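You operate a simulated robot arm through the tools that you are given. There is no shell and no other tool.

You are at the controls of a simulated two-armed robot. One attempt, no reset.

JOB
Fetch the jar of lentils and stand it on the counter of the dresser. Put one of the food tins from the top of the pine side table on the cream worktop by the toaster. Close the top drawer by the cooker. Put the pot of herbs on the top of the beige table away on the top of the pine side table. Do these in any order. Set down upright: jar of lentils, food tin, pot of herbs.

Only the result counts: the job must be done as asked and must still hold three seconds after the hand-in. Knocking over, shifting, dropping, spilling or breaking anything else fails it.

ROBOT AND FRAMES
Two 7-joint arms with two-finger parallel grippers on one trunk, on a base that drives. Base frame: it is fixed to the floor where the robot stands at the start and does not move with it; the origin is under the middle of the robot, x ahead of it, y to its left, z up; the surface under the hand at the start is at about z = 0.86. Units: m, rad, N and s.
The left shoulder is at the start at [0.11, 0.169, 1.461], the right one opposite. With the tool pointing down near the work surface each hand reaches from about 0.42 to 0.74 m from the robot's upright axis, wherever it stands, measured 20 degrees to its own side. Places, roughly: counter of the dresser [0.7, 0.6, 0.9]; cream worktop by the toaster [0.3, -2.3, 0.9]; food tin [0.5, -1, 1]; jar of lentils (6x6x13 cm) [0.6, -0.2, 0.9]; pot of herbs (8x8x8 cm) [-0.8, 1.6, 0.9]; top drawer by the cooker [-1.3, -1.6, 0.8]; top of the pine side table [0.7, -0.6, 0.9]. Payload 1.57 kg a hand.
Tool frame (each hand has its own): the origin (TCP) lies between the finger pads and is the grasp point; the fingertips stand 0.03 m ahead of it; z points along the fingers, y is the line along which they close. The gripper opens to 0.08 m. The fingers are 0.017 m wide and 0.012 m thick; the gripper's body (0.04 by 0.082 m) begins 0.08 m behind the TCP.
Orientation is that of the tool frame in the base frame, as [roll, pitch, yaw] about the fixed x, y, z axes, in that order (R = Rz(yaw) Ry(pitch) Rx(roll)). With the fingers straight down and closing along the base's y, the tool's x points along the base's -x, its y along +y and its z along -z.

CONTROLS
- The arms move only by the tool move_arm. It takes "left_plan", "right_plan" or both (then of equal length, played together; a hand with none holds still); each is one flat list of numbers, 7 for each row, row after row: the shift along the tool's x, y, z in cm, then the turn, a rotation vector about the tool's x, y, z in rad, then the gripper command, from -1 (fully open) to 1 (shut), values between in proportion. In form: [dx, dy, dz, wx, wy, wz, jaw, dx, dy, dz, wx, wy, wz, jaw, ...]. A call has 1 to 20 rows; each row shifts and turns the commanded pose from where the row before left it, along the tool's axes as they then stand. Each row takes 0.2 s and may step no farther than 0.05 m and 0.15 rad from the row before; otherwise, or with a gripper value out of range, the whole call is refused. A pose out of reach is approached as far as the arm can. The call stops where the force on the tool passes 40 N (or 10 N more than at its start, if that is more) or the arm is blocked; 0.2 s more then pass. The fingers move at their own pace (about 0.072 m/s each) and stop on an object; they squeeze with about 43 N. The grip force told is the motor's: it shows also when the fingers shut on nothing. Time passes only in rows, and 0.2 s behind the last, so rows that do not move let the fingers close. The reply holds the time, the measured pose of the TCP, the force on the tool along the base axes, the opening and the grip force, in the units named above and with some noise, with the torque about the TCP (base axes, N m) and any sound that the robot's microphone picked up.
- Cameras (640 x 400 px; columns grow to the right, rows downward): "scene" is now at [0.1594, 0.0059, 1.642]; the picture's right is [0.08, -1.00, -0.00], its down [-0.76, -0.06, -0.65] and it looks along [0.65, 0.05, -0.76] (base axes); focal length 216 px, centre (320, 200). "left" rides on the left gripper at [0.072, 0.007, -0.122] in its tool frame; the picture's right is [-0.09, 1.00, 0.00], its down [-0.84, -0.08, -0.54] and it looks along [-0.54, -0.05, 0.84] (tool axes); focal length 238 px, centre (320, 200). "right" rides on the right gripper at [0.072, -0.007, -0.122] in its tool frame; the picture's right is [0.09, 1.00, 0.00], its down [-0.84, 0.08, -0.54] and it looks along [-0.54, 0.05, 0.84] (tool axes); focal length 238 px, centre (320, 200). There is no depth. A picture from a camera that has moved, and an enlarged one, comes with that camera's place and axes in the base frame and with its lens.
- snapshot(camera): a new picture of that camera. No time passes.
- lift_body(by): slides the trunk up (or, below 0, down) by that many m; the arms and the scene camera ride with it, the base frame stays. It gives what a move gives, with no picture.
- drive_base(legs): drives the robot by 1 to 6 legs, each [ahead, left, turn to the left] in m, m and rad, along the robot's own axes; the way and the turn of a leg run together, so that a leg with both is an arc; at most 1.5 m and 3.142 rad a leg. The arms and the cameras ride along, it lands a little off, and it stops where it bumps. It gives what a move gives.
- head_to(pan, tilt): turns the head with the scene camera to pan (to the left, within 1.501 rad either way) and tilt (down, from -0.506 to 1.204), counted from straight ahead of the robot. It gives what a move gives.
- close_up(camera, box): a new picture of the part [left, top, right, bottom] of that camera's present view, enlarged. No time passes.
- close_job(): hands the job in; it is judged then, once.

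Places have to be worked out from the pictures, the camera data and where the tool is seen. Open the grippers and draw the arms clear of the work before you hand the job in, unless the task says otherwise.

The tools are called as a command line: name --argument value ..., lists and objects as JSON in quotes. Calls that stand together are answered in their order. move_arm: Moves the arms, as the interface text tells. Its arguments: {"type":"object","properties":{"left_plan":{"type":"array"},"right_plan":{"type":"array"}},"required":[]} The other tools are called the same way: lift_body (by) slides the trunk up or down; drive_base (legs) drives the base; head_to (pan, tilt) turns the head that bears the scene camera; snapshot (camera) takes a picture; close_up (camera, box) takes an enlarged picture of a part of a camera's view; close_job () hands the job in.

At the start:

```text
clock: 0.0
left_tcp_pos: [0.6836, 0.0058, 1.1942]
left_ee_rot: [-3.141, 0.001, 3.141]
left_contact_force: [-0.3, 0.0, 0.3]
left_moment: [-0.01, -0.03, -0.04]
left_width: 0.08
left_gripper_force: 0.0
right_tcp_pos: [0.5226, -0.4818, 1.1928]
right_ee_rot: [3.14, -0.001, -3.141]
right_contact_force: [0.5, 1.0, -0.2]
right_moment: [0.0, 0.01, -0.04]
right_width: 0.0801
right_gripper_force: 0.2
trunk travel left (down, up): [-0.775, 0.115]
robot x, y, heading: [-0.0025, 0.0008, -0.0]
head pan, tilt: [0.075, 0.86]
```

scene: 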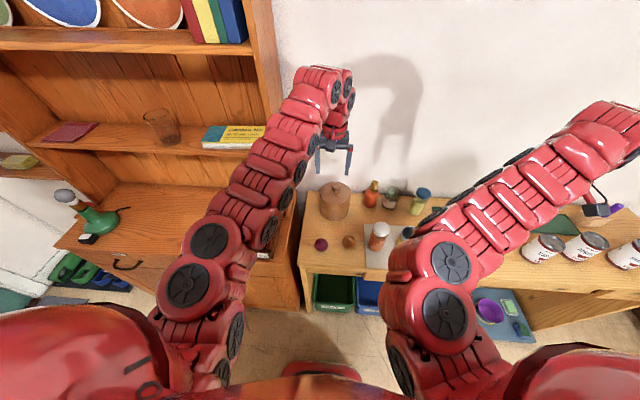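
right: 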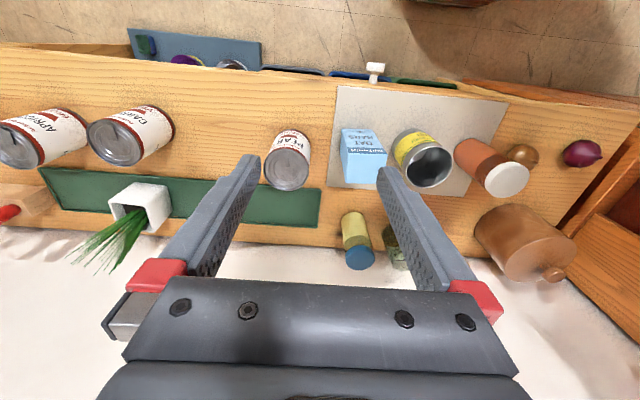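
left: 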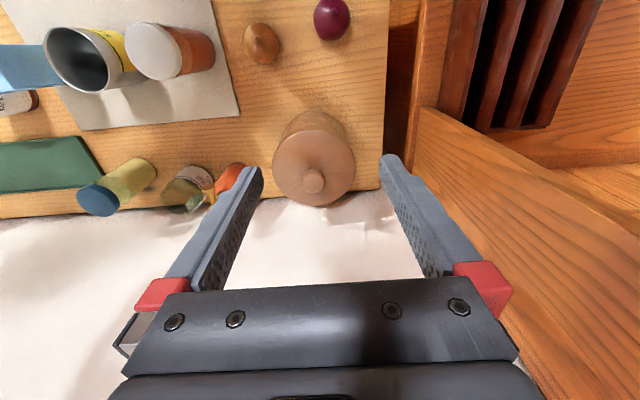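

I start by looking closer at the pine side table from both wrist cameras, to identify the jar and the tins.

close_up --camera "right" --box '[320, 80, 640, 280]'

close_up --camera "left" --box '[0, 0, 400, 250]'

close_up --camera "scene" --box '[280, 160, 640, 385]'

close_up --camera "scene" --box '[0, 100, 320, 300]'

```text
2.00 times, centred on (480, 180) of right
camera zoom: at [0.4507, -0.4878, 1.3154], right [-0.09, 1.0, 0.0], down [0.84, 0.08, 0.54], along [0.54, 0.05, -0.84], focal length 477 px, centre (0, 240)
```

zoom: 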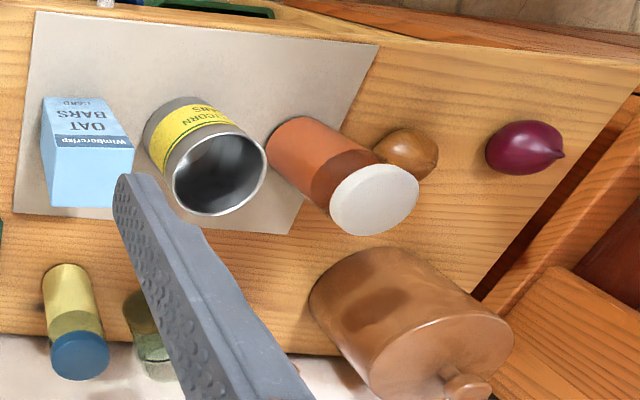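

```text
1.60 times, centred on (200, 125) of left
camera zoom: at [0.6123, 0.0127, 1.3162], right [0.09, 1.0, 0.0], down [0.84, -0.08, 0.54], along [0.54, -0.05, -0.84], focal length 381 px, centre (512, 320)
```

zoom: 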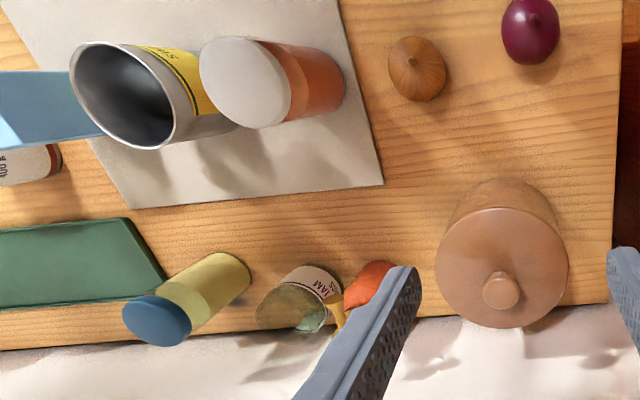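

```text
1.78 times, centred on (460, 272) of scene
camera zoom: at [0.1594, 0.0059, 1.642], right [0.08, -1.0, 0.0], down [-0.76, -0.06, -0.65], along [0.65, 0.05, -0.76], focal length 384 px, centre (71, 71)
```

zoom: 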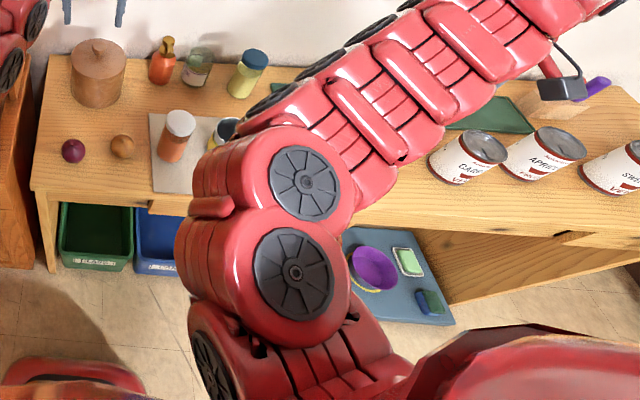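

```text
2.00 times, centred on (160, 200) of scene
camera zoom: at [0.1594, 0.0059, 1.642], right [0.08, -1.0, 0.0], down [-0.76, -0.06, -0.65], along [0.65, 0.05, -0.76], focal length 432 px, centre (640, 200)
```

zoom: 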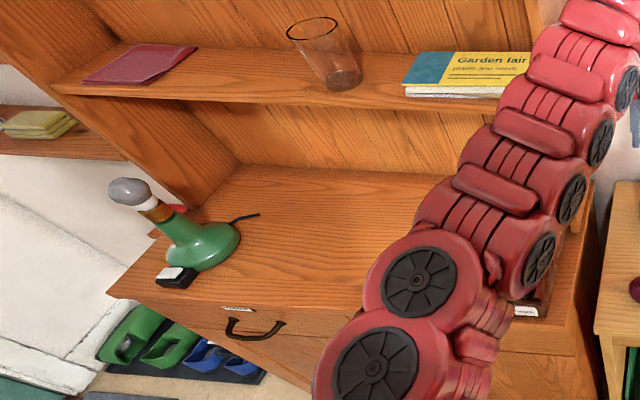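

The white-lidded terracotta jar triangulates to about (0.598, -0.184), lid at z≈0.99. I now survey the room with the head.

head_to --pan 0.9 --tilt 0.5

snapshot --camera "scene"

head_to --pan 1.5 --tilt 0.5

snapshot --camera "scene"

head_to --pan -0.7 --tilt 0.5

snapshot --camera "scene"

head_to --pan -1.5 --tilt 0.5

snapshot --camera "scene"

```text
clock: 1.1
left_tcp_pos: [0.6842, 0.0052, 1.1956]
left_ee_rot: [-3.14, 0.0, -3.141]
left_contact_force: [-0.1, 1.2, -0.1]
left_moment: [0.01, 0.02, 0.02]
left_width: 0.08
left_gripper_force: 0.0
right_tcp_pos: [0.5238, -0.4824, 1.1921]
right_ee_rot: [3.141, 0.001, 3.141]
right_contact_force: [0.4, -0.1, 0.0]
right_moment: [-0.04, -0.04, 0.0]
right_width: 0.08
right_gripper_force: 0.1
trunk travel left (down, up): [-0.775, 0.115]
robot x, y, heading: [-0.0012, 0.0004, -0.001]
head pan, tilt: [0.901, 0.499]
```

```text
taken
camera scene: at [0.1386, 0.0713, 1.6728], right [0.78, -0.62, 0.0], down [-0.3, -0.38, -0.88], along [0.55, 0.69, -0.48], focal length 216 px, centre (320, 200)
```

scene: 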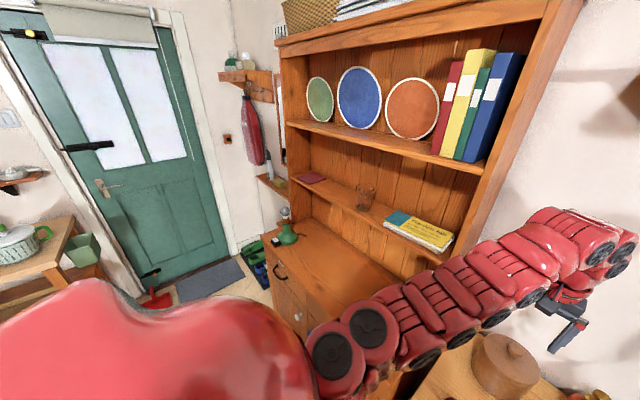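

```text
clock: 2.1
left_tcp_pos: [0.6836, 0.0066, 1.1953]
left_ee_rot: [3.141, 0.0, 3.14]
left_contact_force: [-0.3, -0.8, -0.1]
left_moment: [-0.01, -0.01, 0.02]
left_width: 0.08
left_gripper_force: 0.1
right_tcp_pos: [0.5243, -0.4822, 1.1944]
right_ee_rot: [3.141, 0.0, 3.14]
right_contact_force: [-0.6, 1.1, 0.4]
right_moment: [0.01, 0.03, 0.0]
right_width: 0.0799
right_gripper_force: 0.2
trunk travel left (down, up): [-0.775, 0.115]
robot x, y, heading: [-0.0012, -0.0008, 0.0]
head pan, tilt: [1.499, 0.499]
```

```text
taken
camera scene: at [0.0886, 0.0908, 1.6728], right [1.0, -0.07, 0.0], down [-0.03, -0.48, -0.88], along [0.06, 0.88, -0.48], focal length 216 px, centre (320, 200)
```

scene: 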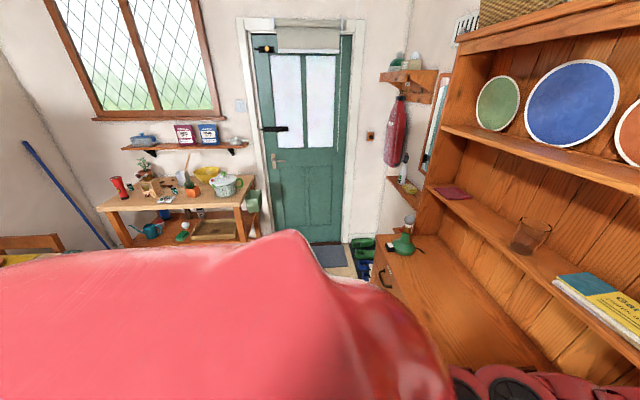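

```text
clock: 4.2
left_tcp_pos: [0.6831, 0.0059, 1.1945]
left_ee_rot: [-3.141, 0.0, -3.14]
left_contact_force: [0.0, 0.4, 0.9]
left_moment: [0.0, 0.0, 0.02]
left_width: 0.0797
left_gripper_force: 0.1
right_tcp_pos: [0.5236, -0.4818, 1.1942]
right_ee_rot: [3.141, 0.0, -3.141]
right_contact_force: [-0.1, -1.2, -0.1]
right_moment: [0.04, -0.02, 0.0]
right_width: 0.0802
right_gripper_force: 0.1
trunk travel left (down, up): [-0.775, 0.115]
robot x, y, heading: [-0.0013, -0.0015, 0.001]
head pan, tilt: [-0.7, 0.499]
```

```text
taken
camera scene: at [0.1516, -0.0585, 1.6728], right [-0.64, -0.77, 0.0], down [-0.37, 0.31, -0.88], along [0.67, -0.57, -0.48], focal length 216 px, centre (320, 200)
```

scene: 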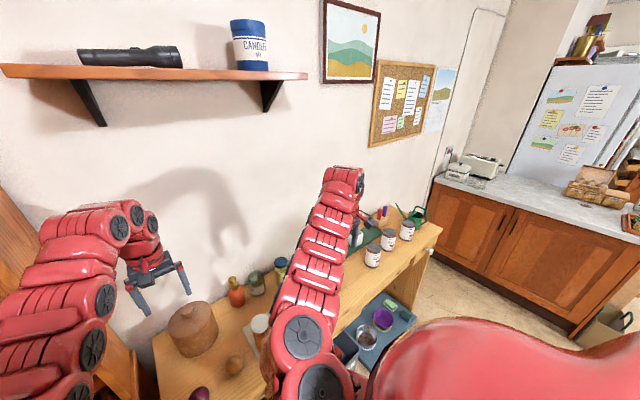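

```text
clock: 5.3
left_tcp_pos: [0.6838, 0.0052, 1.1944]
left_ee_rot: [-3.14, 0.001, -3.141]
left_contact_force: [0.0, -0.2, -0.4]
left_moment: [-0.02, -0.05, 0.04]
left_width: 0.0801
left_gripper_force: 0.0
right_tcp_pos: [0.524, -0.4822, 1.1934]
right_ee_rot: [3.141, -0.001, -3.14]
right_contact_force: [-0.6, -0.7, 0.4]
right_moment: [0.01, 0.01, 0.01]
right_width: 0.0799
right_gripper_force: 0.0
trunk travel left (down, up): [-0.775, 0.115]
robot x, y, heading: [-0.0014, -0.0003, 0.003]
head pan, tilt: [-1.499, 0.499]
```

```text
taken
camera scene: at [0.0886, -0.0907, 1.6728], right [-1.0, -0.07, 0.0], down [-0.03, 0.48, -0.88], along [0.06, -0.88, -0.48], focal length 216 px, centre (320, 200)
```

scene: 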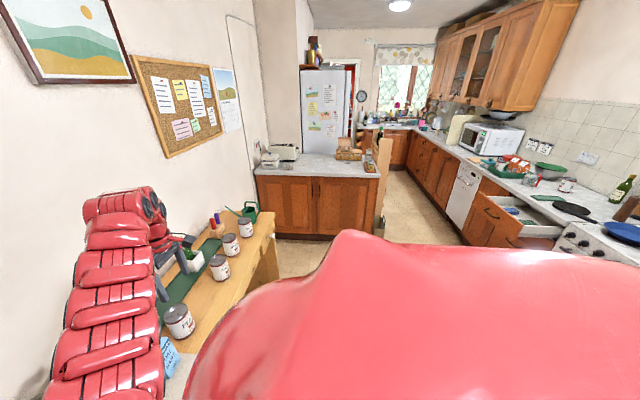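

The room layout is clear: dresser ahead-left, side table ahead, worktop with toaster far right, open drawer behind right, beige table behind left. I tuck the left arm back and bring the right hand above the jar.

move_arm --left_plan '[4.7, 0, 0, 0, 0, 0, -1, 4.7, 0, 0, 0, 0, 0, -1, 4.7, 0, 0, 0, 0, 0, -1, 4.7, 0, 0, 0, 0, 0, -1, 4.7, 0, 0, 0, 0, 0, -1, 4.0, 0, 0, 0, 0, 0, -1, 0, 4.5, 0, 0, 0, 0, -1, 0, 4.5, 0, 0, 0, 0, -1, 0, 4.5, 0, 0, 0, 0, -1, 0, 0, 0, 0, 0, 0, -1, 0, 0, 0, 0, 0, 0, -1, 0, 0, 0, 0, 0, 0, -1, 0, 0, 0, 0, 0, 0, -1]' --right_plan '[0, 0, 0, 0, 0, 0, -1, 0, 0, 0, 0, 0, 0, -1, 0, 0, 0, 0, 0, 0, -1, 0, 0, 0, 0, 0, 0, -1, 0, 0, 0, 0, 0, 0, -1, -1.25, 4.8, 0, 0, 0, 0, -1, -1.25, 4.8, 0, 0, 0, 0, -1, -1.25, 4.8, 0, 0, 0, 0, -1, -1.25, 4.8, 0, 0, 0, 0, -1, -1.25, 4.8, 0, 0, 0, 0, -1, -1.25, 4.8, 0, 0, 0, 0, -1, 0, 1, 0, 0, 0, 0, -1, 0, 0, 0, 0, 0, 0, -1]'

head_to --pan 0.3 --tilt 0.8

snapshot --camera "scene"

snapshot --camera "right"

snapshot --camera "left"

```text
clock: 8.2
left_tcp_pos: [0.6172, 0.0966, 1.1933]
left_ee_rot: [3.141, -0.003, -3.142]
left_contact_force: [-0.7, 0.8, 1.0]
left_moment: [0.0, 0.0, -0.01]
left_width: 0.0799
left_gripper_force: 0.1
left hand out of reach, approached as far as the arm can: row 2, 3, 4, 5, 6, 7, 8, 9
right_tcp_pos: [0.6326, -0.1746, 1.1946]
right_ee_rot: [3.14, 0.0, -3.141]
right_contact_force: [0.0, 0.5, -0.7]
right_moment: [0.0, 0.0, -0.05]
right_width: 0.08
right_gripper_force: 0.0
right hand out of reach, approached as far as the arm can: row 6, 7, 8
trunk travel left (down, up): [-0.775, 0.115]
robot x, y, heading: [-0.004, -0.001, -0.003]
head pan, tilt: [-1.499, 0.499]
```

```text
clock: 9.9
left_tcp_pos: [0.617, 0.0966, 1.194]
left_ee_rot: [3.141, -0.003, -3.14]
left_contact_force: [-0.1, 0.3, -0.3]
left_moment: [0.0, 0.01, -0.02]
left_width: 0.0799
left_gripper_force: 0.1
right_tcp_pos: [0.6335, -0.1747, 1.1938]
right_ee_rot: [3.141, -0.002, -3.141]
right_contact_force: [0.0, -0.3, -0.6]
right_moment: [0.05, 0.0, -0.02]
right_width: 0.0799
right_gripper_force: 0.0
trunk travel left (down, up): [-0.775, 0.115]
robot x, y, heading: [0.0011, -0.004, 0.001]
head pan, tilt: [0.3, 0.799]
```

```text
taken
camera scene: at [0.159, 0.024, 1.6468], right [0.3, -0.96, 0.0], down [-0.69, -0.21, -0.7], along [0.67, 0.21, -0.72], focal length 216 px, centre (320, 200)
```

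scene: 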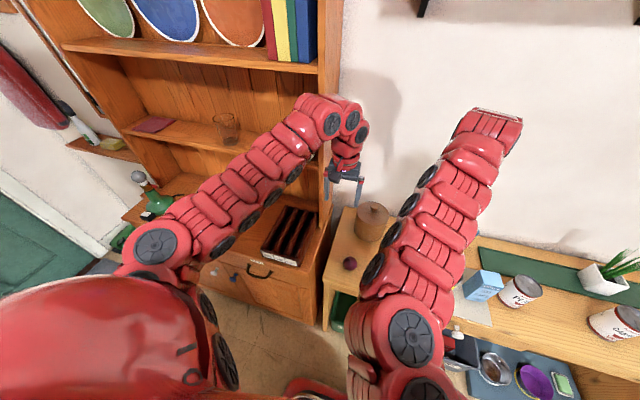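

```text
taken
camera right: at [0.5593, -0.1805, 1.3166], right [-0.09, 1.0, 0.0], down [0.84, 0.08, 0.54], along [0.54, 0.05, -0.84], focal length 238 px, centre (320, 200)
```

right: 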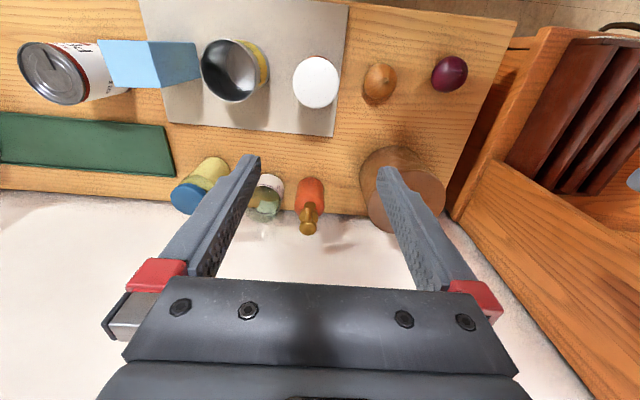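

```text
taken
camera left: at [0.5455, 0.104, 1.3154], right [0.09, 1.0, 0.0], down [0.84, -0.08, 0.54], along [0.54, -0.05, -0.84], focal length 238 px, centre (320, 200)
```

left: 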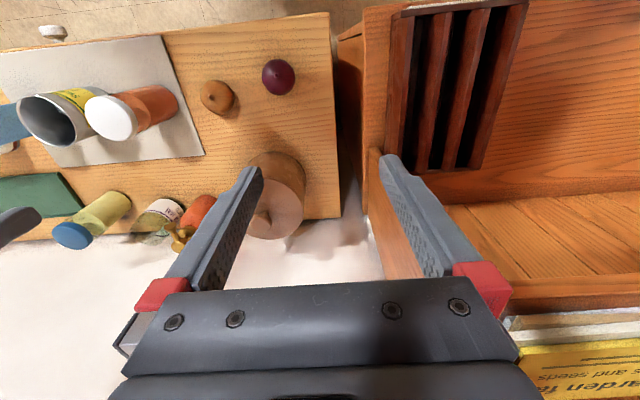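

The wrist view confirms the jar at (0.597, -0.183). High up the arm can't come that close in, so I descend partway to z≈1.045 and check where the hand ends up.

move_arm --right_plan '[0, 0, 5, 0, 0, 0, -1, 0, 0, 5, 0, 0, 0, -1, 0, 0, 4.5, 0, 0, 0, -1, 0, 0, 0, 0, 0, 0, -1]'

snapshot --camera "right"

```text
clock: 10.9
left_tcp_pos: [0.6156, 0.0974, 1.1932]
left_ee_rot: [-3.142, -0.003, 3.141]
left_contact_force: [-0.4, 0.2, -0.8]
left_moment: [0.0, -0.02, 0.0]
left_width: 0.0798
left_gripper_force: 0.1
right_tcp_pos: [0.6483, -0.1541, 1.0782]
right_ee_rot: [-3.14, 0.0, 3.141]
right_contact_force: [-0.7, 0.0, 0.2]
right_moment: [0.03, 0.02, 0.02]
right_width: 0.0803
right_gripper_force: 0.0
right hand out of reach, approached as far as the arm can: row 1, 2
trunk travel left (down, up): [-0.775, 0.115]
robot x, y, heading: [0.0012, 0.0018, -0.0]
head pan, tilt: [0.3, 0.799]
```

```text
taken
camera right: at [0.5754, -0.1604, 1.1999], right [-0.09, 1.0, 0.0], down [0.84, 0.08, 0.54], along [0.54, 0.05, -0.84], focal length 238 px, centre (320, 200)
```

right: 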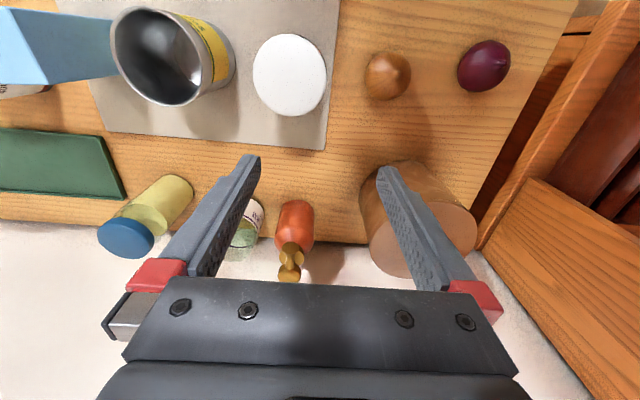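

At this height the inner reach limit holds the hand out at x≈0.65. I back the base up 0.1 m so the jar falls well inside the reachable ring.

drive_base --legs '[[-0.1, 0, 0]]'

move_arm --right_plan '[0, 0, 0, 0, 0, 0, -1]'

snapshot --camera "right"

```text
clock: 12.1
left_tcp_pos: [0.5184, 0.0969, 1.1937]
left_ee_rot: [3.141, -0.004, 3.14]
left_contact_force: [-0.7, 0.1, 0.4]
left_moment: [-0.04, 0.0, -0.02]
left_width: 0.0801
left_gripper_force: 0.1
right_tcp_pos: [0.5512, -0.1555, 1.0772]
right_ee_rot: [-3.141, 0.001, 3.14]
right_contact_force: [-0.6, -0.3, 0.4]
right_moment: [-0.02, 0.0, 0.02]
right_width: 0.0799
right_gripper_force: 0.1
trunk travel left (down, up): [-0.775, 0.115]
robot x, y, heading: [-0.096, -0.0, -0.004]
head pan, tilt: [0.3, 0.799]
```

```text
clock: 12.5
left_tcp_pos: [0.5201, 0.0964, 1.192]
left_ee_rot: [-3.141, -0.007, -3.141]
left_contact_force: [0.2, 0.2, -0.5]
left_moment: [-0.01, 0.05, -0.02]
left_width: 0.0799
left_gripper_force: 0.1
right_tcp_pos: [0.5506, -0.1555, 1.076]
right_ee_rot: [3.141, -0.002, 3.14]
right_contact_force: [0.1, 0.3, 0.3]
right_moment: [0.0, 0.05, 0.03]
right_width: 0.0801
right_gripper_force: 0.0
trunk travel left (down, up): [-0.775, 0.115]
robot x, y, heading: [-0.1016, 0.0, -0.002]
head pan, tilt: [0.3, 0.799]
```

```text
taken
camera right: at [0.4792, -0.1613, 1.1986], right [-0.09, 1.0, 0.0], down [0.84, 0.08, 0.54], along [0.54, 0.05, -0.84], focal length 238 px, centre (320, 200)
```

right: 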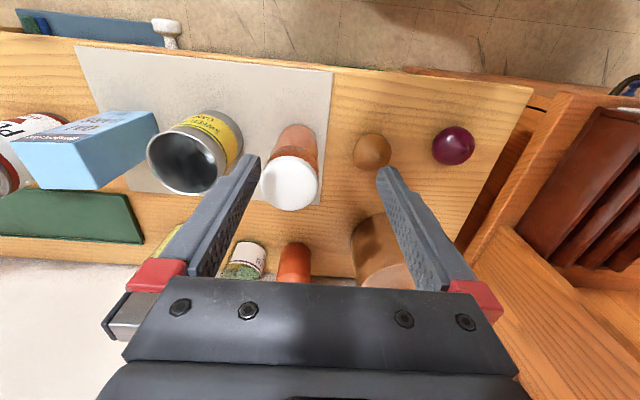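

The lid is at (0.596, -0.182). I shift the hand over it, then descend to TCP z≈0.945 with the fingers straddling the jar.

move_arm --right_plan '[-4.0, -2.65, 0, 0, 0, 0, -1, -0.6, 0, 2, 0, 0, 0, -1, 0, 0, 0, 0, 0, 0, -1]'

snapshot --camera "right"

```text
clock: 13.3
left_tcp_pos: [0.5177, 0.0953, 1.194]
left_ee_rot: [-3.14, -0.003, 3.14]
left_contact_force: [-1.2, 0.2, -0.7]
left_moment: [-0.01, 0.0, 0.0]
left_width: 0.0797
left_gripper_force: 0.0
right_tcp_pos: [0.5974, -0.1821, 1.0607]
right_ee_rot: [-3.141, 0.001, 3.141]
right_contact_force: [0.7, -0.7, 0.3]
right_moment: [0.0, -0.03, 0.02]
right_width: 0.08
right_gripper_force: 0.1
trunk travel left (down, up): [-0.775, 0.115]
robot x, y, heading: [-0.0998, -0.0001, -0.001]
head pan, tilt: [0.3, 0.799]
```

```text
taken
camera right: at [0.524, -0.188, 1.1823], right [-0.09, 1.0, 0.0], down [0.84, 0.08, 0.54], along [0.54, 0.05, -0.84], focal length 238 px, centre (320, 200)
```

right: 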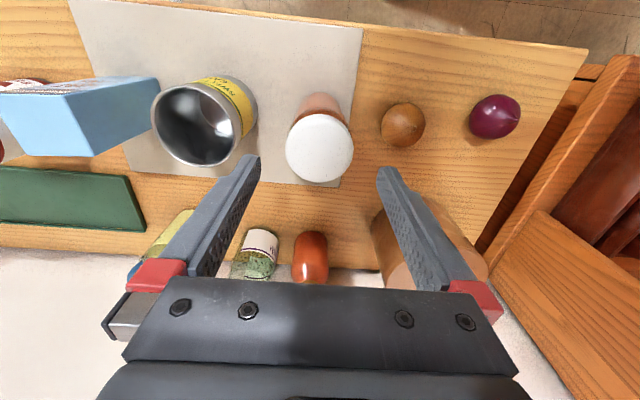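

The hand is centred over the jar (both at about (0.597, -0.182)). I descend 11.5 cm to z≈0.945 and close.

move_arm --right_plan '[0, 0, 4, 0, 0, 0, -1, 0, 0, 4, 0, 0, 0, -1, 0, 0, 3.5, 0, 0, 0, -1, 0, 0, 0, 0, 0, 0, -1, 0, 0, 0, 0, 0, 0, 1, 0, 0, 0, 0, 0, 0, 1, 0, 0, 0, 0, 0, 0, 1]'

snapshot --camera "right"

```text
clock: 14.9
left_tcp_pos: [0.5168, 0.097, 1.194]
left_ee_rot: [3.141, -0.004, 3.139]
left_contact_force: [0.2, -0.2, -0.6]
left_moment: [0.0, 0.03, 0.01]
left_width: 0.08
left_gripper_force: 0.1
right_tcp_pos: [0.5968, -0.1817, 0.9435]
right_ee_rot: [3.141, 0.0, 3.14]
right_contact_force: [-1.2, 0.4, -1.5]
right_moment: [0.06, -0.02, 0.01]
right_width: 0.0591
right_gripper_force: 43.2
trunk travel left (down, up): [-0.775, 0.115]
robot x, y, heading: [-0.0961, -0.0006, 0.005]
head pan, tilt: [0.3, 0.799]
```

```text
taken
camera right: at [0.5241, -0.188, 1.0649], right [-0.09, 1.0, 0.0], down [0.84, 0.08, 0.54], along [0.54, 0.05, -0.84], focal length 238 px, centre (320, 200)
```

right: 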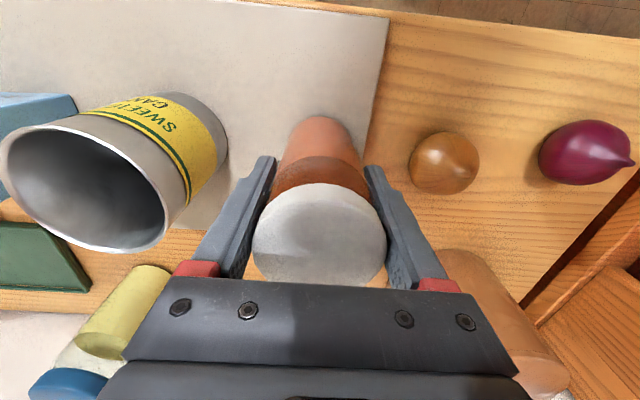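

The jar is gripped (opening 0.059, 43 N). I lift it straight up about 17 cm.

move_arm --right_plan '[0, 0, -3, 0, 0, 0, 1, 0, 0, -5, 0, 0, 0, 1, 0, 0, -5, 0, 0, 0, 1, 0, 0, -4, 0, 0, 0, 1, 0, 0, 0, 0, 0, 0, 1]'

snapshot --camera "right"

```text
clock: 16.1
left_tcp_pos: [0.5185, 0.0968, 1.1943]
left_ee_rot: [3.14, -0.006, 3.139]
left_contact_force: [0.6, -1.0, -0.2]
left_moment: [0.04, 0.02, 0.0]
left_width: 0.0799
left_gripper_force: 0.0
right_tcp_pos: [0.5952, -0.1825, 1.1123]
right_ee_rot: [3.141, -0.002, 3.14]
right_contact_force: [-0.3, -0.3, -4.4]
right_moment: [0.01, -0.03, 0.04]
right_width: 0.0589
right_gripper_force: 43.0
trunk travel left (down, up): [-0.775, 0.115]
robot x, y, heading: [-0.0981, 0.0002, -0.005]
head pan, tilt: [0.3, 0.799]
```

```text
taken
camera right: at [0.524, -0.1891, 1.2344], right [-0.09, 1.0, 0.0], down [0.84, 0.08, 0.54], along [0.54, 0.05, -0.84], focal length 238 px, centre (320, 200)
```

right: 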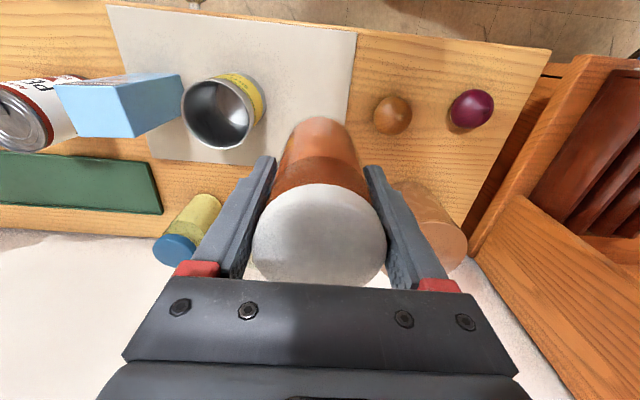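

The jar is lifted clear. I back away 0.3 m and strafe 0.62 m left to face the dresser, then look.

drive_base --legs '[[-0.3, 0, 0], [0, 0.62, 0]]'

head_to --pan 0.0 --tilt 0.6

snapshot --camera "scene"

snapshot --camera "right"

snapshot --camera "left"

```text
clock: 21.2
left_tcp_pos: [0.2215, 0.7092, 1.1935]
left_ee_rot: [-3.141, -0.004, 3.139]
left_contact_force: [-0.2, -0.3, -0.2]
left_moment: [0.03, 0.02, -0.01]
left_width: 0.08
left_gripper_force: 0.0
right_tcp_pos: [0.2993, 0.4299, 1.1127]
right_ee_rot: [-3.14, -0.002, 3.137]
right_contact_force: [-0.5, -0.3, -5.1]
right_moment: [0.04, 0.0, -0.03]
right_width: 0.0592
right_gripper_force: 43.3
trunk travel left (down, up): [-0.775, 0.115]
robot x, y, heading: [-0.3961, 0.6154, -0.004]
head pan, tilt: [0.3, 0.799]
```

```text
clock: 22.0
left_tcp_pos: [0.2211, 0.7102, 1.1939]
left_ee_rot: [-3.142, -0.005, 3.138]
left_contact_force: [0.8, 0.4, -0.2]
left_moment: [-0.03, -0.03, 0.0]
left_width: 0.0801
left_gripper_force: 0.1
right_tcp_pos: [0.2993, 0.4316, 1.1141]
right_ee_rot: [-3.14, -0.001, 3.138]
right_contact_force: [-0.5, -0.4, -3.4]
right_moment: [-0.01, -0.01, 0.0]
right_width: 0.0588
right_gripper_force: 42.8
trunk travel left (down, up): [-0.775, 0.115]
robot x, y, heading: [-0.3963, 0.6116, -0.004]
head pan, tilt: [0.0, 0.6]
```

```text
taken
camera scene: at [-0.2246, 0.6141, 1.6636], right [0.0, -1.0, 0.0], down [-0.57, 0.0, -0.82], along [0.82, 0.0, -0.57], focal length 216 px, centre (320, 200)
```

scene: 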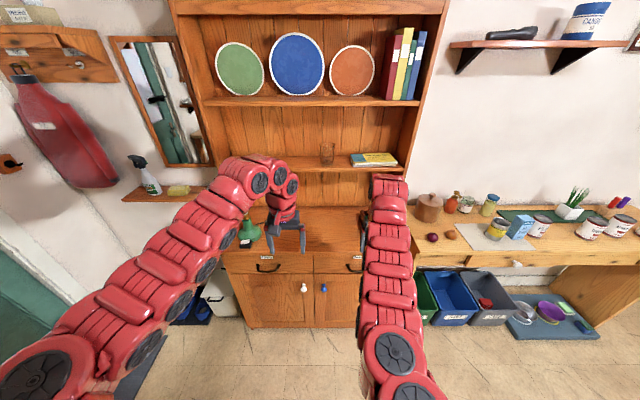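

```text
taken
camera right: at [0.2265, 0.4251, 1.2347], right [-0.09, 1.0, 0.0], down [0.84, 0.07, 0.54], along [0.54, 0.05, -0.84], focal length 238 px, centre (320, 200)
```

right: 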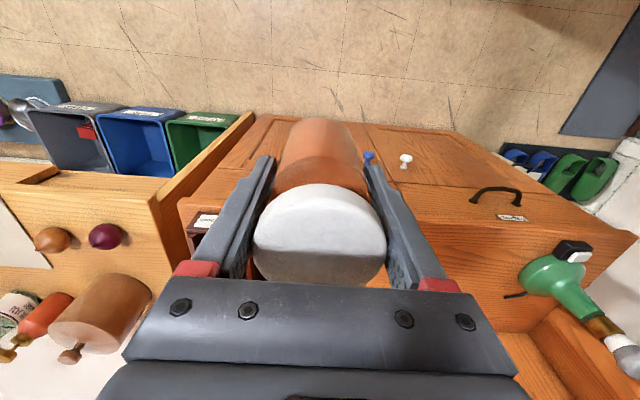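

```text
taken
camera left: at [0.1508, 0.7168, 1.3151], right [0.09, 1.0, 0.0], down [0.84, -0.08, 0.54], along [0.54, -0.05, -0.84], focal length 238 px, centre (320, 200)
```

left: 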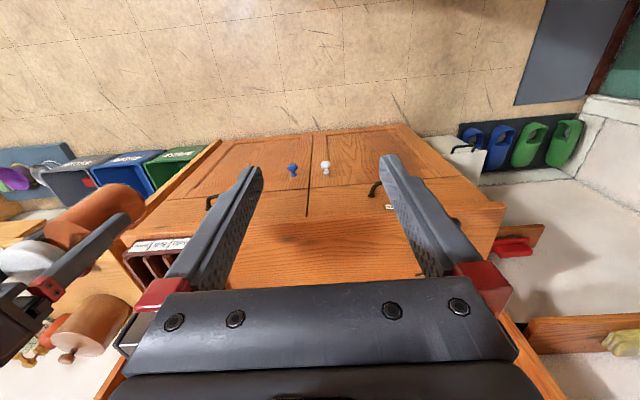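

The dresser counter is free between the letter rack (y<0.39) and the green lamp (y≈0.97). I drive forward 0.27 and left 0.08 so the jar comes over about (0.57, 0.51).

drive_base --legs '[[0.14, 0.08, 0], [0.13, 0, 0]]'

snapshot --camera "right"

snapshot --camera "scene"

snapshot --camera "left"

```text
clock: 24.3
left_tcp_pos: [0.4923, 0.788, 1.1948]
left_ee_rot: [3.141, -0.003, 3.141]
left_contact_force: [0.0, -0.1, 0.2]
left_moment: [0.03, -0.02, -0.02]
left_width: 0.0798
left_gripper_force: 0.0
right_tcp_pos: [0.5699, 0.5096, 1.1145]
right_ee_rot: [-3.141, 0.0, 3.136]
right_contact_force: [-0.3, -0.9, -3.7]
right_moment: [-0.02, -0.03, 0.01]
right_width: 0.059
right_gripper_force: 42.8
trunk travel left (down, up): [-0.775, 0.115]
robot x, y, heading: [-0.1268, 0.6938, -0.007]
head pan, tilt: [0.0, 0.6]
```

```text
taken
camera right: at [0.4968, 0.5033, 1.2356], right [-0.09, 1.0, 0.0], down [0.84, 0.07, 0.54], along [0.54, 0.05, -0.84], focal length 238 px, centre (320, 200)
```

right: 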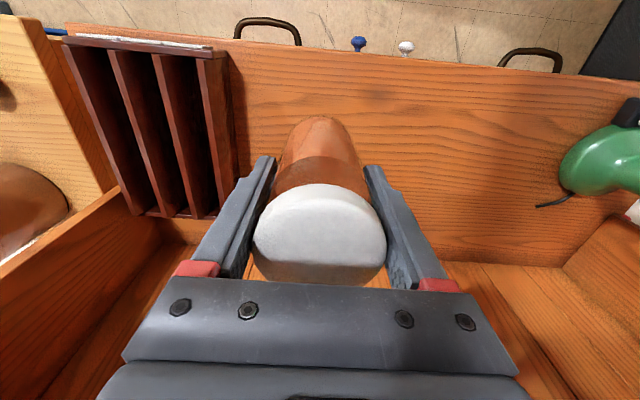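

```text
taken
camera scene: at [0.0452, 0.6921, 1.6639], right [0.0, -1.0, 0.0], down [-0.56, 0.0, -0.83], along [0.83, 0.0, -0.56], focal length 216 px, centre (320, 200)
```

scene: 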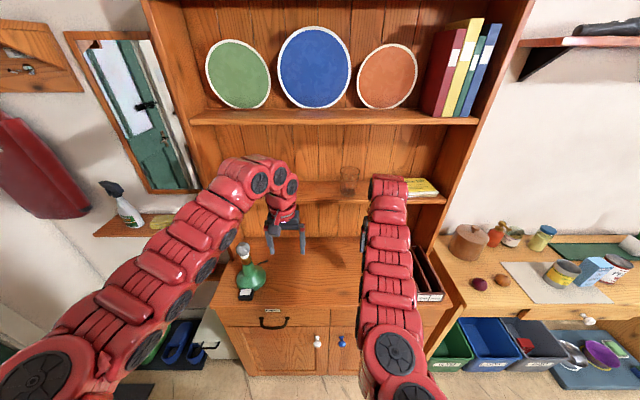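

```text
taken
camera left: at [0.4209, 0.795, 1.3159], right [0.09, 1.0, 0.0], down [0.84, -0.08, 0.54], along [0.54, -0.05, -0.84], focal length 238 px, centre (320, 200)
```

left: 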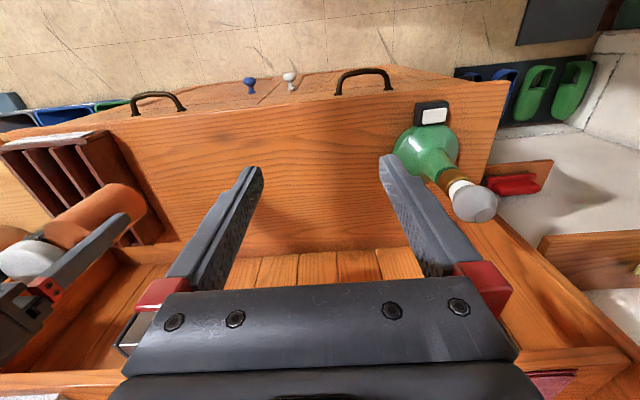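

The counter's front edge is near x≈0.50, so I creep 0.05 m further ahead to set the jar more safely inside, then descend slowly.

drive_base --legs '[[0.05, 0.0, 0]]'

move_arm --right_plan '[0, 0, 3, 0, 0, 0, 1, 0, 0, 3, 0, 0, 0, 1, 0, 0, 3, 0, 0, 0, 1, 0, 0, 0, 0, 0, 0, 1]'

snapshot --camera "right"

snapshot --camera "left"

```text
clock: 25.2
left_tcp_pos: [0.5371, 0.7873, 1.1958]
left_ee_rot: [-3.142, -0.003, 3.138]
left_contact_force: [-0.9, 0.2, 0.2]
left_moment: [-0.03, -0.01, -0.01]
left_width: 0.08
left_gripper_force: 0.0
right_tcp_pos: [0.6154, 0.5092, 1.1154]
right_ee_rot: [3.141, 0.002, 3.139]
right_contact_force: [-0.8, -0.1, -3.9]
right_moment: [0.01, -0.02, 0.01]
right_width: 0.0588
right_gripper_force: 43.0
trunk travel left (down, up): [-0.775, 0.115]
robot x, y, heading: [-0.0794, 0.6887, -0.005]
head pan, tilt: [0.0, 0.6]
```

```text
clock: 26.2
left_tcp_pos: [0.5399, 0.788, 1.1932]
left_ee_rot: [-3.141, -0.002, 3.138]
left_contact_force: [1.2, 0.6, 0.7]
left_moment: [0.02, 0.0, 0.01]
left_width: 0.0799
left_gripper_force: 0.0
right_tcp_pos: [0.6171, 0.5088, 1.0224]
right_ee_rot: [-3.141, -0.002, 3.139]
right_contact_force: [0.3, 0.1, -3.2]
right_moment: [-0.02, 0.03, 0.0]
right_width: 0.0589
right_gripper_force: 43.4
trunk travel left (down, up): [-0.775, 0.115]
robot x, y, heading: [-0.0735, 0.6938, -0.0]
head pan, tilt: [0.0, 0.6]
```

```text
taken
camera right: at [0.5445, 0.503, 1.1446], right [-0.09, 1.0, 0.0], down [0.84, 0.07, 0.54], along [0.54, 0.05, -0.84], focal length 238 px, centre (320, 200)
```

right: 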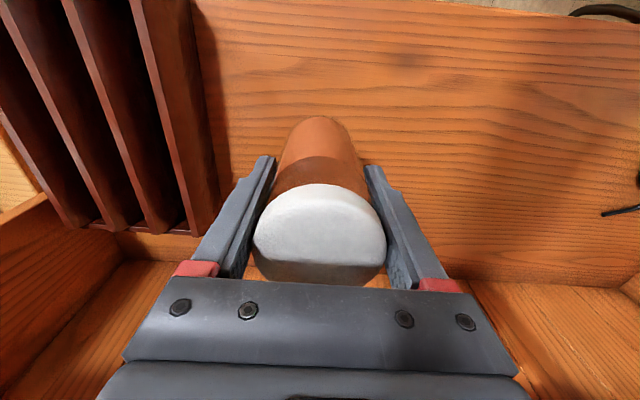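

```text
taken
camera left: at [0.4692, 0.7948, 1.3158], right [0.09, 1.0, 0.0], down [0.84, -0.08, 0.54], along [0.54, -0.05, -0.84], focal length 238 px, centre (320, 200)
```

left: 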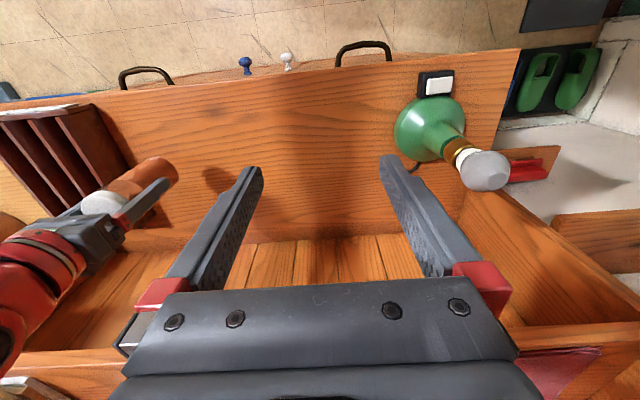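

The jar bottom should be about 4–8 cm above the counter. I descend with small steps and watch the force.

move_arm --right_plan '[0, 0, 1.5, 0, 0, 0, 1, 0, 0, 1.5, 0, 0, 0, 1, 0, 0, 0, 0, 0, 0, 1]'

close_up --camera "left" --box '[0, 80, 320, 280]'

```text
clock: 27.0
left_tcp_pos: [0.5416, 0.7876, 1.194]
left_ee_rot: [-3.142, -0.006, 3.138]
left_contact_force: [0.9, 0.2, 0.4]
left_moment: [0.0, 0.0, -0.01]
left_width: 0.08
left_gripper_force: 0.0
right_tcp_pos: [0.6171, 0.5075, 0.9919]
right_ee_rot: [3.141, -0.002, 3.136]
right_contact_force: [0.1, 0.4, -2.7]
right_moment: [0.02, 0.03, 0.0]
right_width: 0.0589
right_gripper_force: 43.3
trunk travel left (down, up): [-0.775, 0.115]
robot x, y, heading: [-0.0789, 0.6906, -0.008]
head pan, tilt: [0.0, 0.6]
```

```text
2.00 times, centred on (160, 180) of left
camera zoom: at [0.4706, 0.7947, 1.3151], right [0.1, 1.0, 0.0], down [0.84, -0.08, 0.54], along [0.53, -0.05, -0.84], focal length 477 px, centre (640, 240)
```

zoom: 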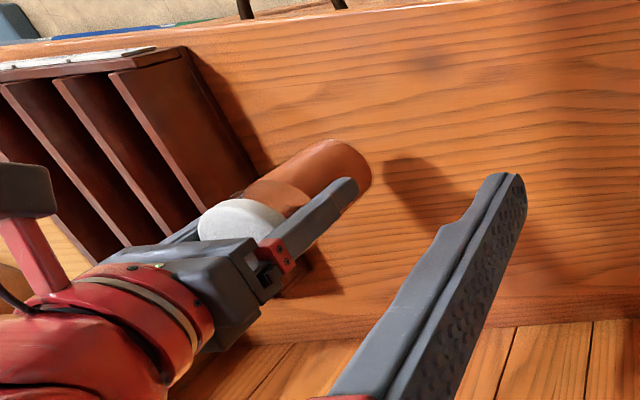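

move_arm --right_plan '[0, 0, 1, 0, 0, 0, 1, 0, 0, 1, 0, 0, 0, 1, 0, 0, 0.5, 0, 0, 0, 1, 0, 0, 0, 0, 0, 0, 1]'

close_up --camera "left" --box '[0, 80, 320, 280]'

```text
clock: 28.0
left_tcp_pos: [0.5413, 0.7866, 1.1929]
left_ee_rot: [-3.141, -0.006, 3.137]
left_contact_force: [0.6, -0.5, 0.5]
left_moment: [0.04, -0.01, 0.02]
left_width: 0.08
left_gripper_force: 0.1
right_tcp_pos: [0.6184, 0.5083, 0.9684]
right_ee_rot: [-3.142, -0.001, 3.138]
right_contact_force: [-0.4, 0.0, -4.3]
right_moment: [0.02, 0.04, 0.01]
right_width: 0.0589
right_gripper_force: 43.0
trunk travel left (down, up): [-0.775, 0.115]
robot x, y, heading: [-0.0754, 0.6887, -0.003]
head pan, tilt: [0.0, 0.6]
```

```text
2.00 times, centred on (160, 180) of left
camera zoom: at [0.4705, 0.7947, 1.3151], right [0.1, 1.0, 0.0], down [0.84, -0.08, 0.54], along [0.53, -0.05, -0.84], focal length 477 px, centre (640, 240)
```

zoom: 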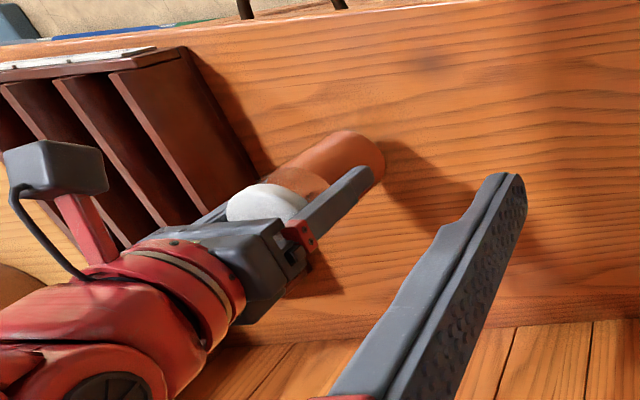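

The jar's shadow is closing in on its base; still no contact at z=0.968. I continue in 5 mm steps.

move_arm --right_plan '[0, 0, 0.5, 0, 0, 0, 1, 0, 0, 0.5, 0, 0, 0, 1, 0, 0, 0, 0, 0, 0, 1]'

close_up --camera "left" --box '[0, 80, 320, 280]'

```text
clock: 28.8
left_tcp_pos: [0.5416, 0.7864, 1.1941]
left_ee_rot: [3.139, -0.005, 3.139]
left_contact_force: [-0.5, 0.4, 0.5]
left_moment: [0.0, -0.01, -0.01]
left_width: 0.0799
left_gripper_force: 0.0
right_tcp_pos: [0.6186, 0.5091, 0.9574]
right_ee_rot: [3.141, -0.002, 3.137]
right_contact_force: [0.9, 0.0, -3.7]
right_moment: [0.0, 0.02, 0.01]
right_width: 0.0591
right_gripper_force: 43.5
trunk travel left (down, up): [-0.775, 0.115]
robot x, y, heading: [-0.0777, 0.6899, -0.004]
head pan, tilt: [0.0, 0.6]
```

```text
2.00 times, centred on (160, 180) of left
camera zoom: at [0.4704, 0.7946, 1.3152], right [0.1, 1.0, 0.0], down [0.84, -0.08, 0.54], along [0.54, -0.05, -0.84], focal length 477 px, centre (640, 240)
```

zoom: 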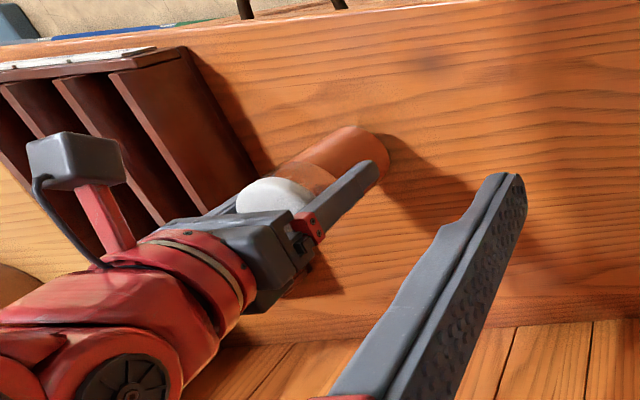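

Very near now; I continue with 3 mm steps.

move_arm --right_plan '[0, 0, 0.3, 0, 0, 0, 1, 0, 0, 0.3, 0, 0, 0, 1, 0, 0, 0, 0, 0, 0, 1]'

close_up --camera "left" --box '[80, 130, 240, 230]'

```text
clock: 29.6
left_tcp_pos: [0.5416, 0.7879, 1.1928]
left_ee_rot: [-3.141, -0.005, 3.139]
left_contact_force: [-0.1, -0.6, 0.3]
left_moment: [-0.02, -0.02, -0.01]
left_width: 0.08
left_gripper_force: 0.0
right_tcp_pos: [0.6176, 0.5093, 0.9525]
right_ee_rot: [3.141, -0.002, 3.139]
right_contact_force: [-0.1, 0.0, -3.9]
right_moment: [-0.01, 0.01, -0.01]
right_width: 0.0589
right_gripper_force: 43.2
trunk travel left (down, up): [-0.775, 0.115]
robot x, y, heading: [-0.0802, 0.6906, -0.005]
head pan, tilt: [0.0, 0.6]
```

```text
4.00 times, centred on (160, 180) of left
camera zoom: at [0.4705, 0.7946, 1.3152], right [0.1, 1.0, 0.0], down [0.84, -0.08, 0.54], along [0.54, -0.05, -0.84], focal length 953 px, centre (960, 280)
```

zoom: 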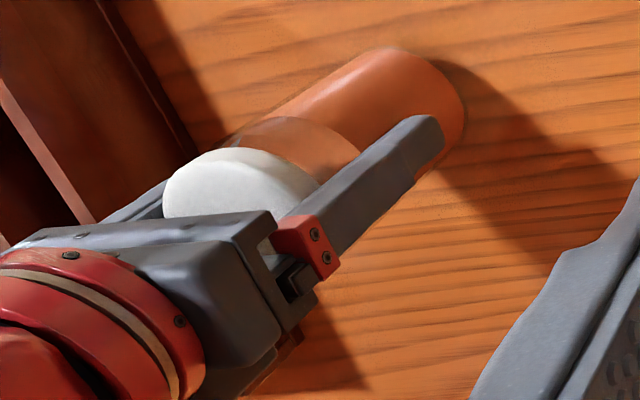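

move_arm --right_plan '[0, 0, 0.3, 0, 0, 0, 1, 0, 0, 0.2, 0, 0, 0, 1, 0, 0, 0, 0, 0, 0, 1]'

close_up --camera "left" --box '[80, 130, 240, 230]'

```text
clock: 30.4
left_tcp_pos: [0.5406, 0.7883, 1.1934]
left_ee_rot: [-3.141, -0.005, 3.138]
left_contact_force: [-0.3, -0.3, 1.2]
left_moment: [0.03, 0.04, 0.01]
left_width: 0.0802
left_gripper_force: 0.0
right_tcp_pos: [0.6187, 0.5097, 0.9457]
right_ee_rot: [-3.141, -0.003, 3.138]
right_contact_force: [0.1, 0.3, -4.2]
right_moment: [-0.03, 0.01, 0.01]
right_width: 0.059
right_gripper_force: 42.8
trunk travel left (down, up): [-0.775, 0.115]
robot x, y, heading: [-0.078, 0.6943, -0.005]
head pan, tilt: [0.0, 0.6]
```

```text
4.00 times, centred on (160, 180) of left
camera zoom: at [0.4705, 0.7946, 1.3152], right [0.1, 1.0, 0.0], down [0.84, -0.08, 0.54], along [0.54, -0.05, -0.84], focal length 953 px, centre (960, 280)
```

zoom: 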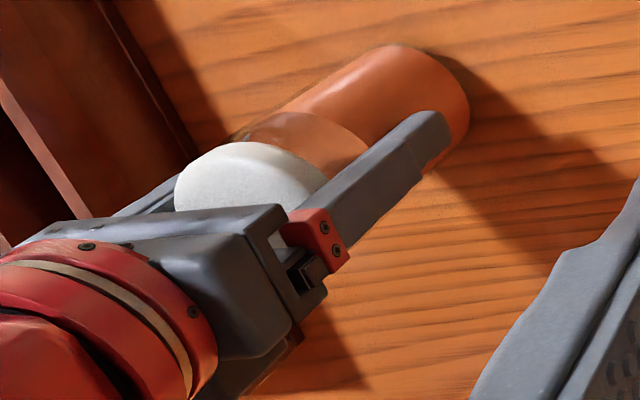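

Still free (force only the jar's weight). Continue with 3 mm steps.

move_arm --right_plan '[0, 0, 0.3, 0, 0, 0, 1, 0, 0, 0.3, 0, 0, 0, 1, 0, 0, 0, 0, 0, 0, 1]'

close_up --camera "left" --box '[80, 130, 240, 230]'

```text
clock: 31.2
left_tcp_pos: [0.5414, 0.7869, 1.193]
left_ee_rot: [-3.141, -0.005, 3.139]
left_contact_force: [0.3, 0.0, 0.4]
left_moment: [0.02, -0.04, 0.0]
left_width: 0.0801
left_gripper_force: 0.0
right_tcp_pos: [0.6174, 0.5085, 0.9398]
right_ee_rot: [-3.142, -0.001, 3.138]
right_contact_force: [0.4, 0.0, -3.9]
right_moment: [-0.01, -0.01, -0.01]
right_width: 0.0589
right_gripper_force: 43.3
trunk travel left (down, up): [-0.775, 0.115]
robot x, y, heading: [-0.0746, 0.6935, -0.004]
head pan, tilt: [0.0, 0.6]
```

```text
4.00 times, centred on (160, 180) of left
camera zoom: at [0.4705, 0.7946, 1.3152], right [0.1, 1.0, 0.0], down [0.84, -0.08, 0.54], along [0.54, -0.05, -0.84], focal length 953 px, centre (960, 280)
```

zoom: 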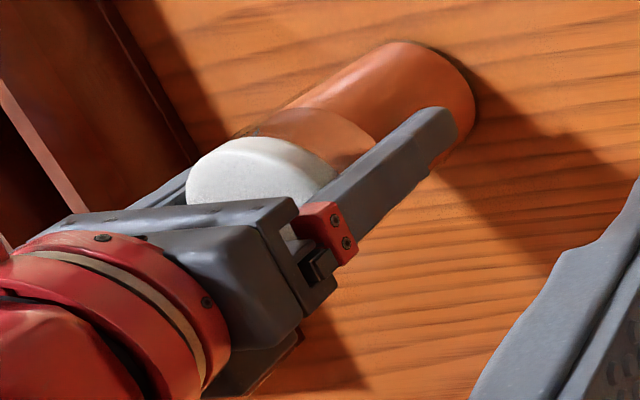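

move_arm --right_plan '[0, 0, 0.3, 0, 0, 0, 1, 0, 0, 0.3, 0, 0, 0, 1, 0, 0, 0, 0, 0, 0, 1]'

close_up --camera "left" --box '[80, 130, 240, 230]'

```text
clock: 32.0
left_tcp_pos: [0.5383, 0.7884, 1.1962]
left_ee_rot: [-3.141, -0.005, 3.139]
left_contact_force: [-0.1, -0.3, 0.5]
left_moment: [0.03, 0.0, 0.03]
left_width: 0.0799
left_gripper_force: 0.0
right_tcp_pos: [0.6191, 0.5096, 0.9378]
right_ee_rot: [3.141, 0.005, 3.138]
right_contact_force: [5.0, -1.7, 22.1]
right_moment: [-0.06, 0.21, -0.01]
right_width: 0.0585
right_gripper_force: 42.7
trunk travel left (down, up): [-0.775, 0.115]
robot x, y, heading: [-0.0777, 0.6942, -0.005]
head pan, tilt: [0.0, 0.6]
```

```text
4.00 times, centred on (160, 180) of left
camera zoom: at [0.468, 0.7952, 1.3166], right [0.1, 1.0, 0.0], down [0.84, -0.08, 0.54], along [0.54, -0.05, -0.84], focal length 953 px, centre (960, 280)
```

zoom: 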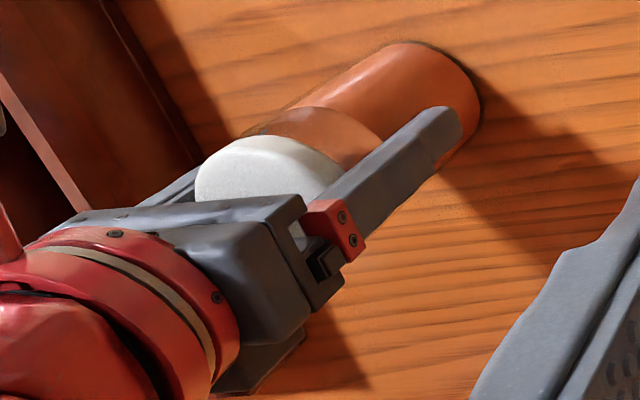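

Contact: the jar stands on the counter (Fz≈22 N at z≈0.938). I ease up 2 mm, open the fingers, then retreat straight up.

move_arm --right_plan '[0, 0, -0.25, 0, 0, 0, 1, 0, 0, 0, 0, 0, 0, 1]'

```text
clock: 32.6
left_tcp_pos: [0.5403, 0.7894, 1.1936]
left_ee_rot: [3.141, -0.004, 3.14]
left_contact_force: [0.5, 0.2, 0.2]
left_moment: [0.02, 0.01, 0.0]
left_width: 0.0798
left_gripper_force: 0.0
right_tcp_pos: [0.617, 0.5093, 0.9383]
right_ee_rot: [-3.14, -0.001, 3.138]
right_contact_force: [3.0, 0.4, 9.2]
right_moment: [0.06, -0.55, -0.04]
right_width: 0.0589
right_gripper_force: 43.0
trunk travel left (down, up): [-0.775, 0.115]
robot x, y, heading: [-0.0737, 0.6916, -0.004]
head pan, tilt: [0.0, 0.6]
```

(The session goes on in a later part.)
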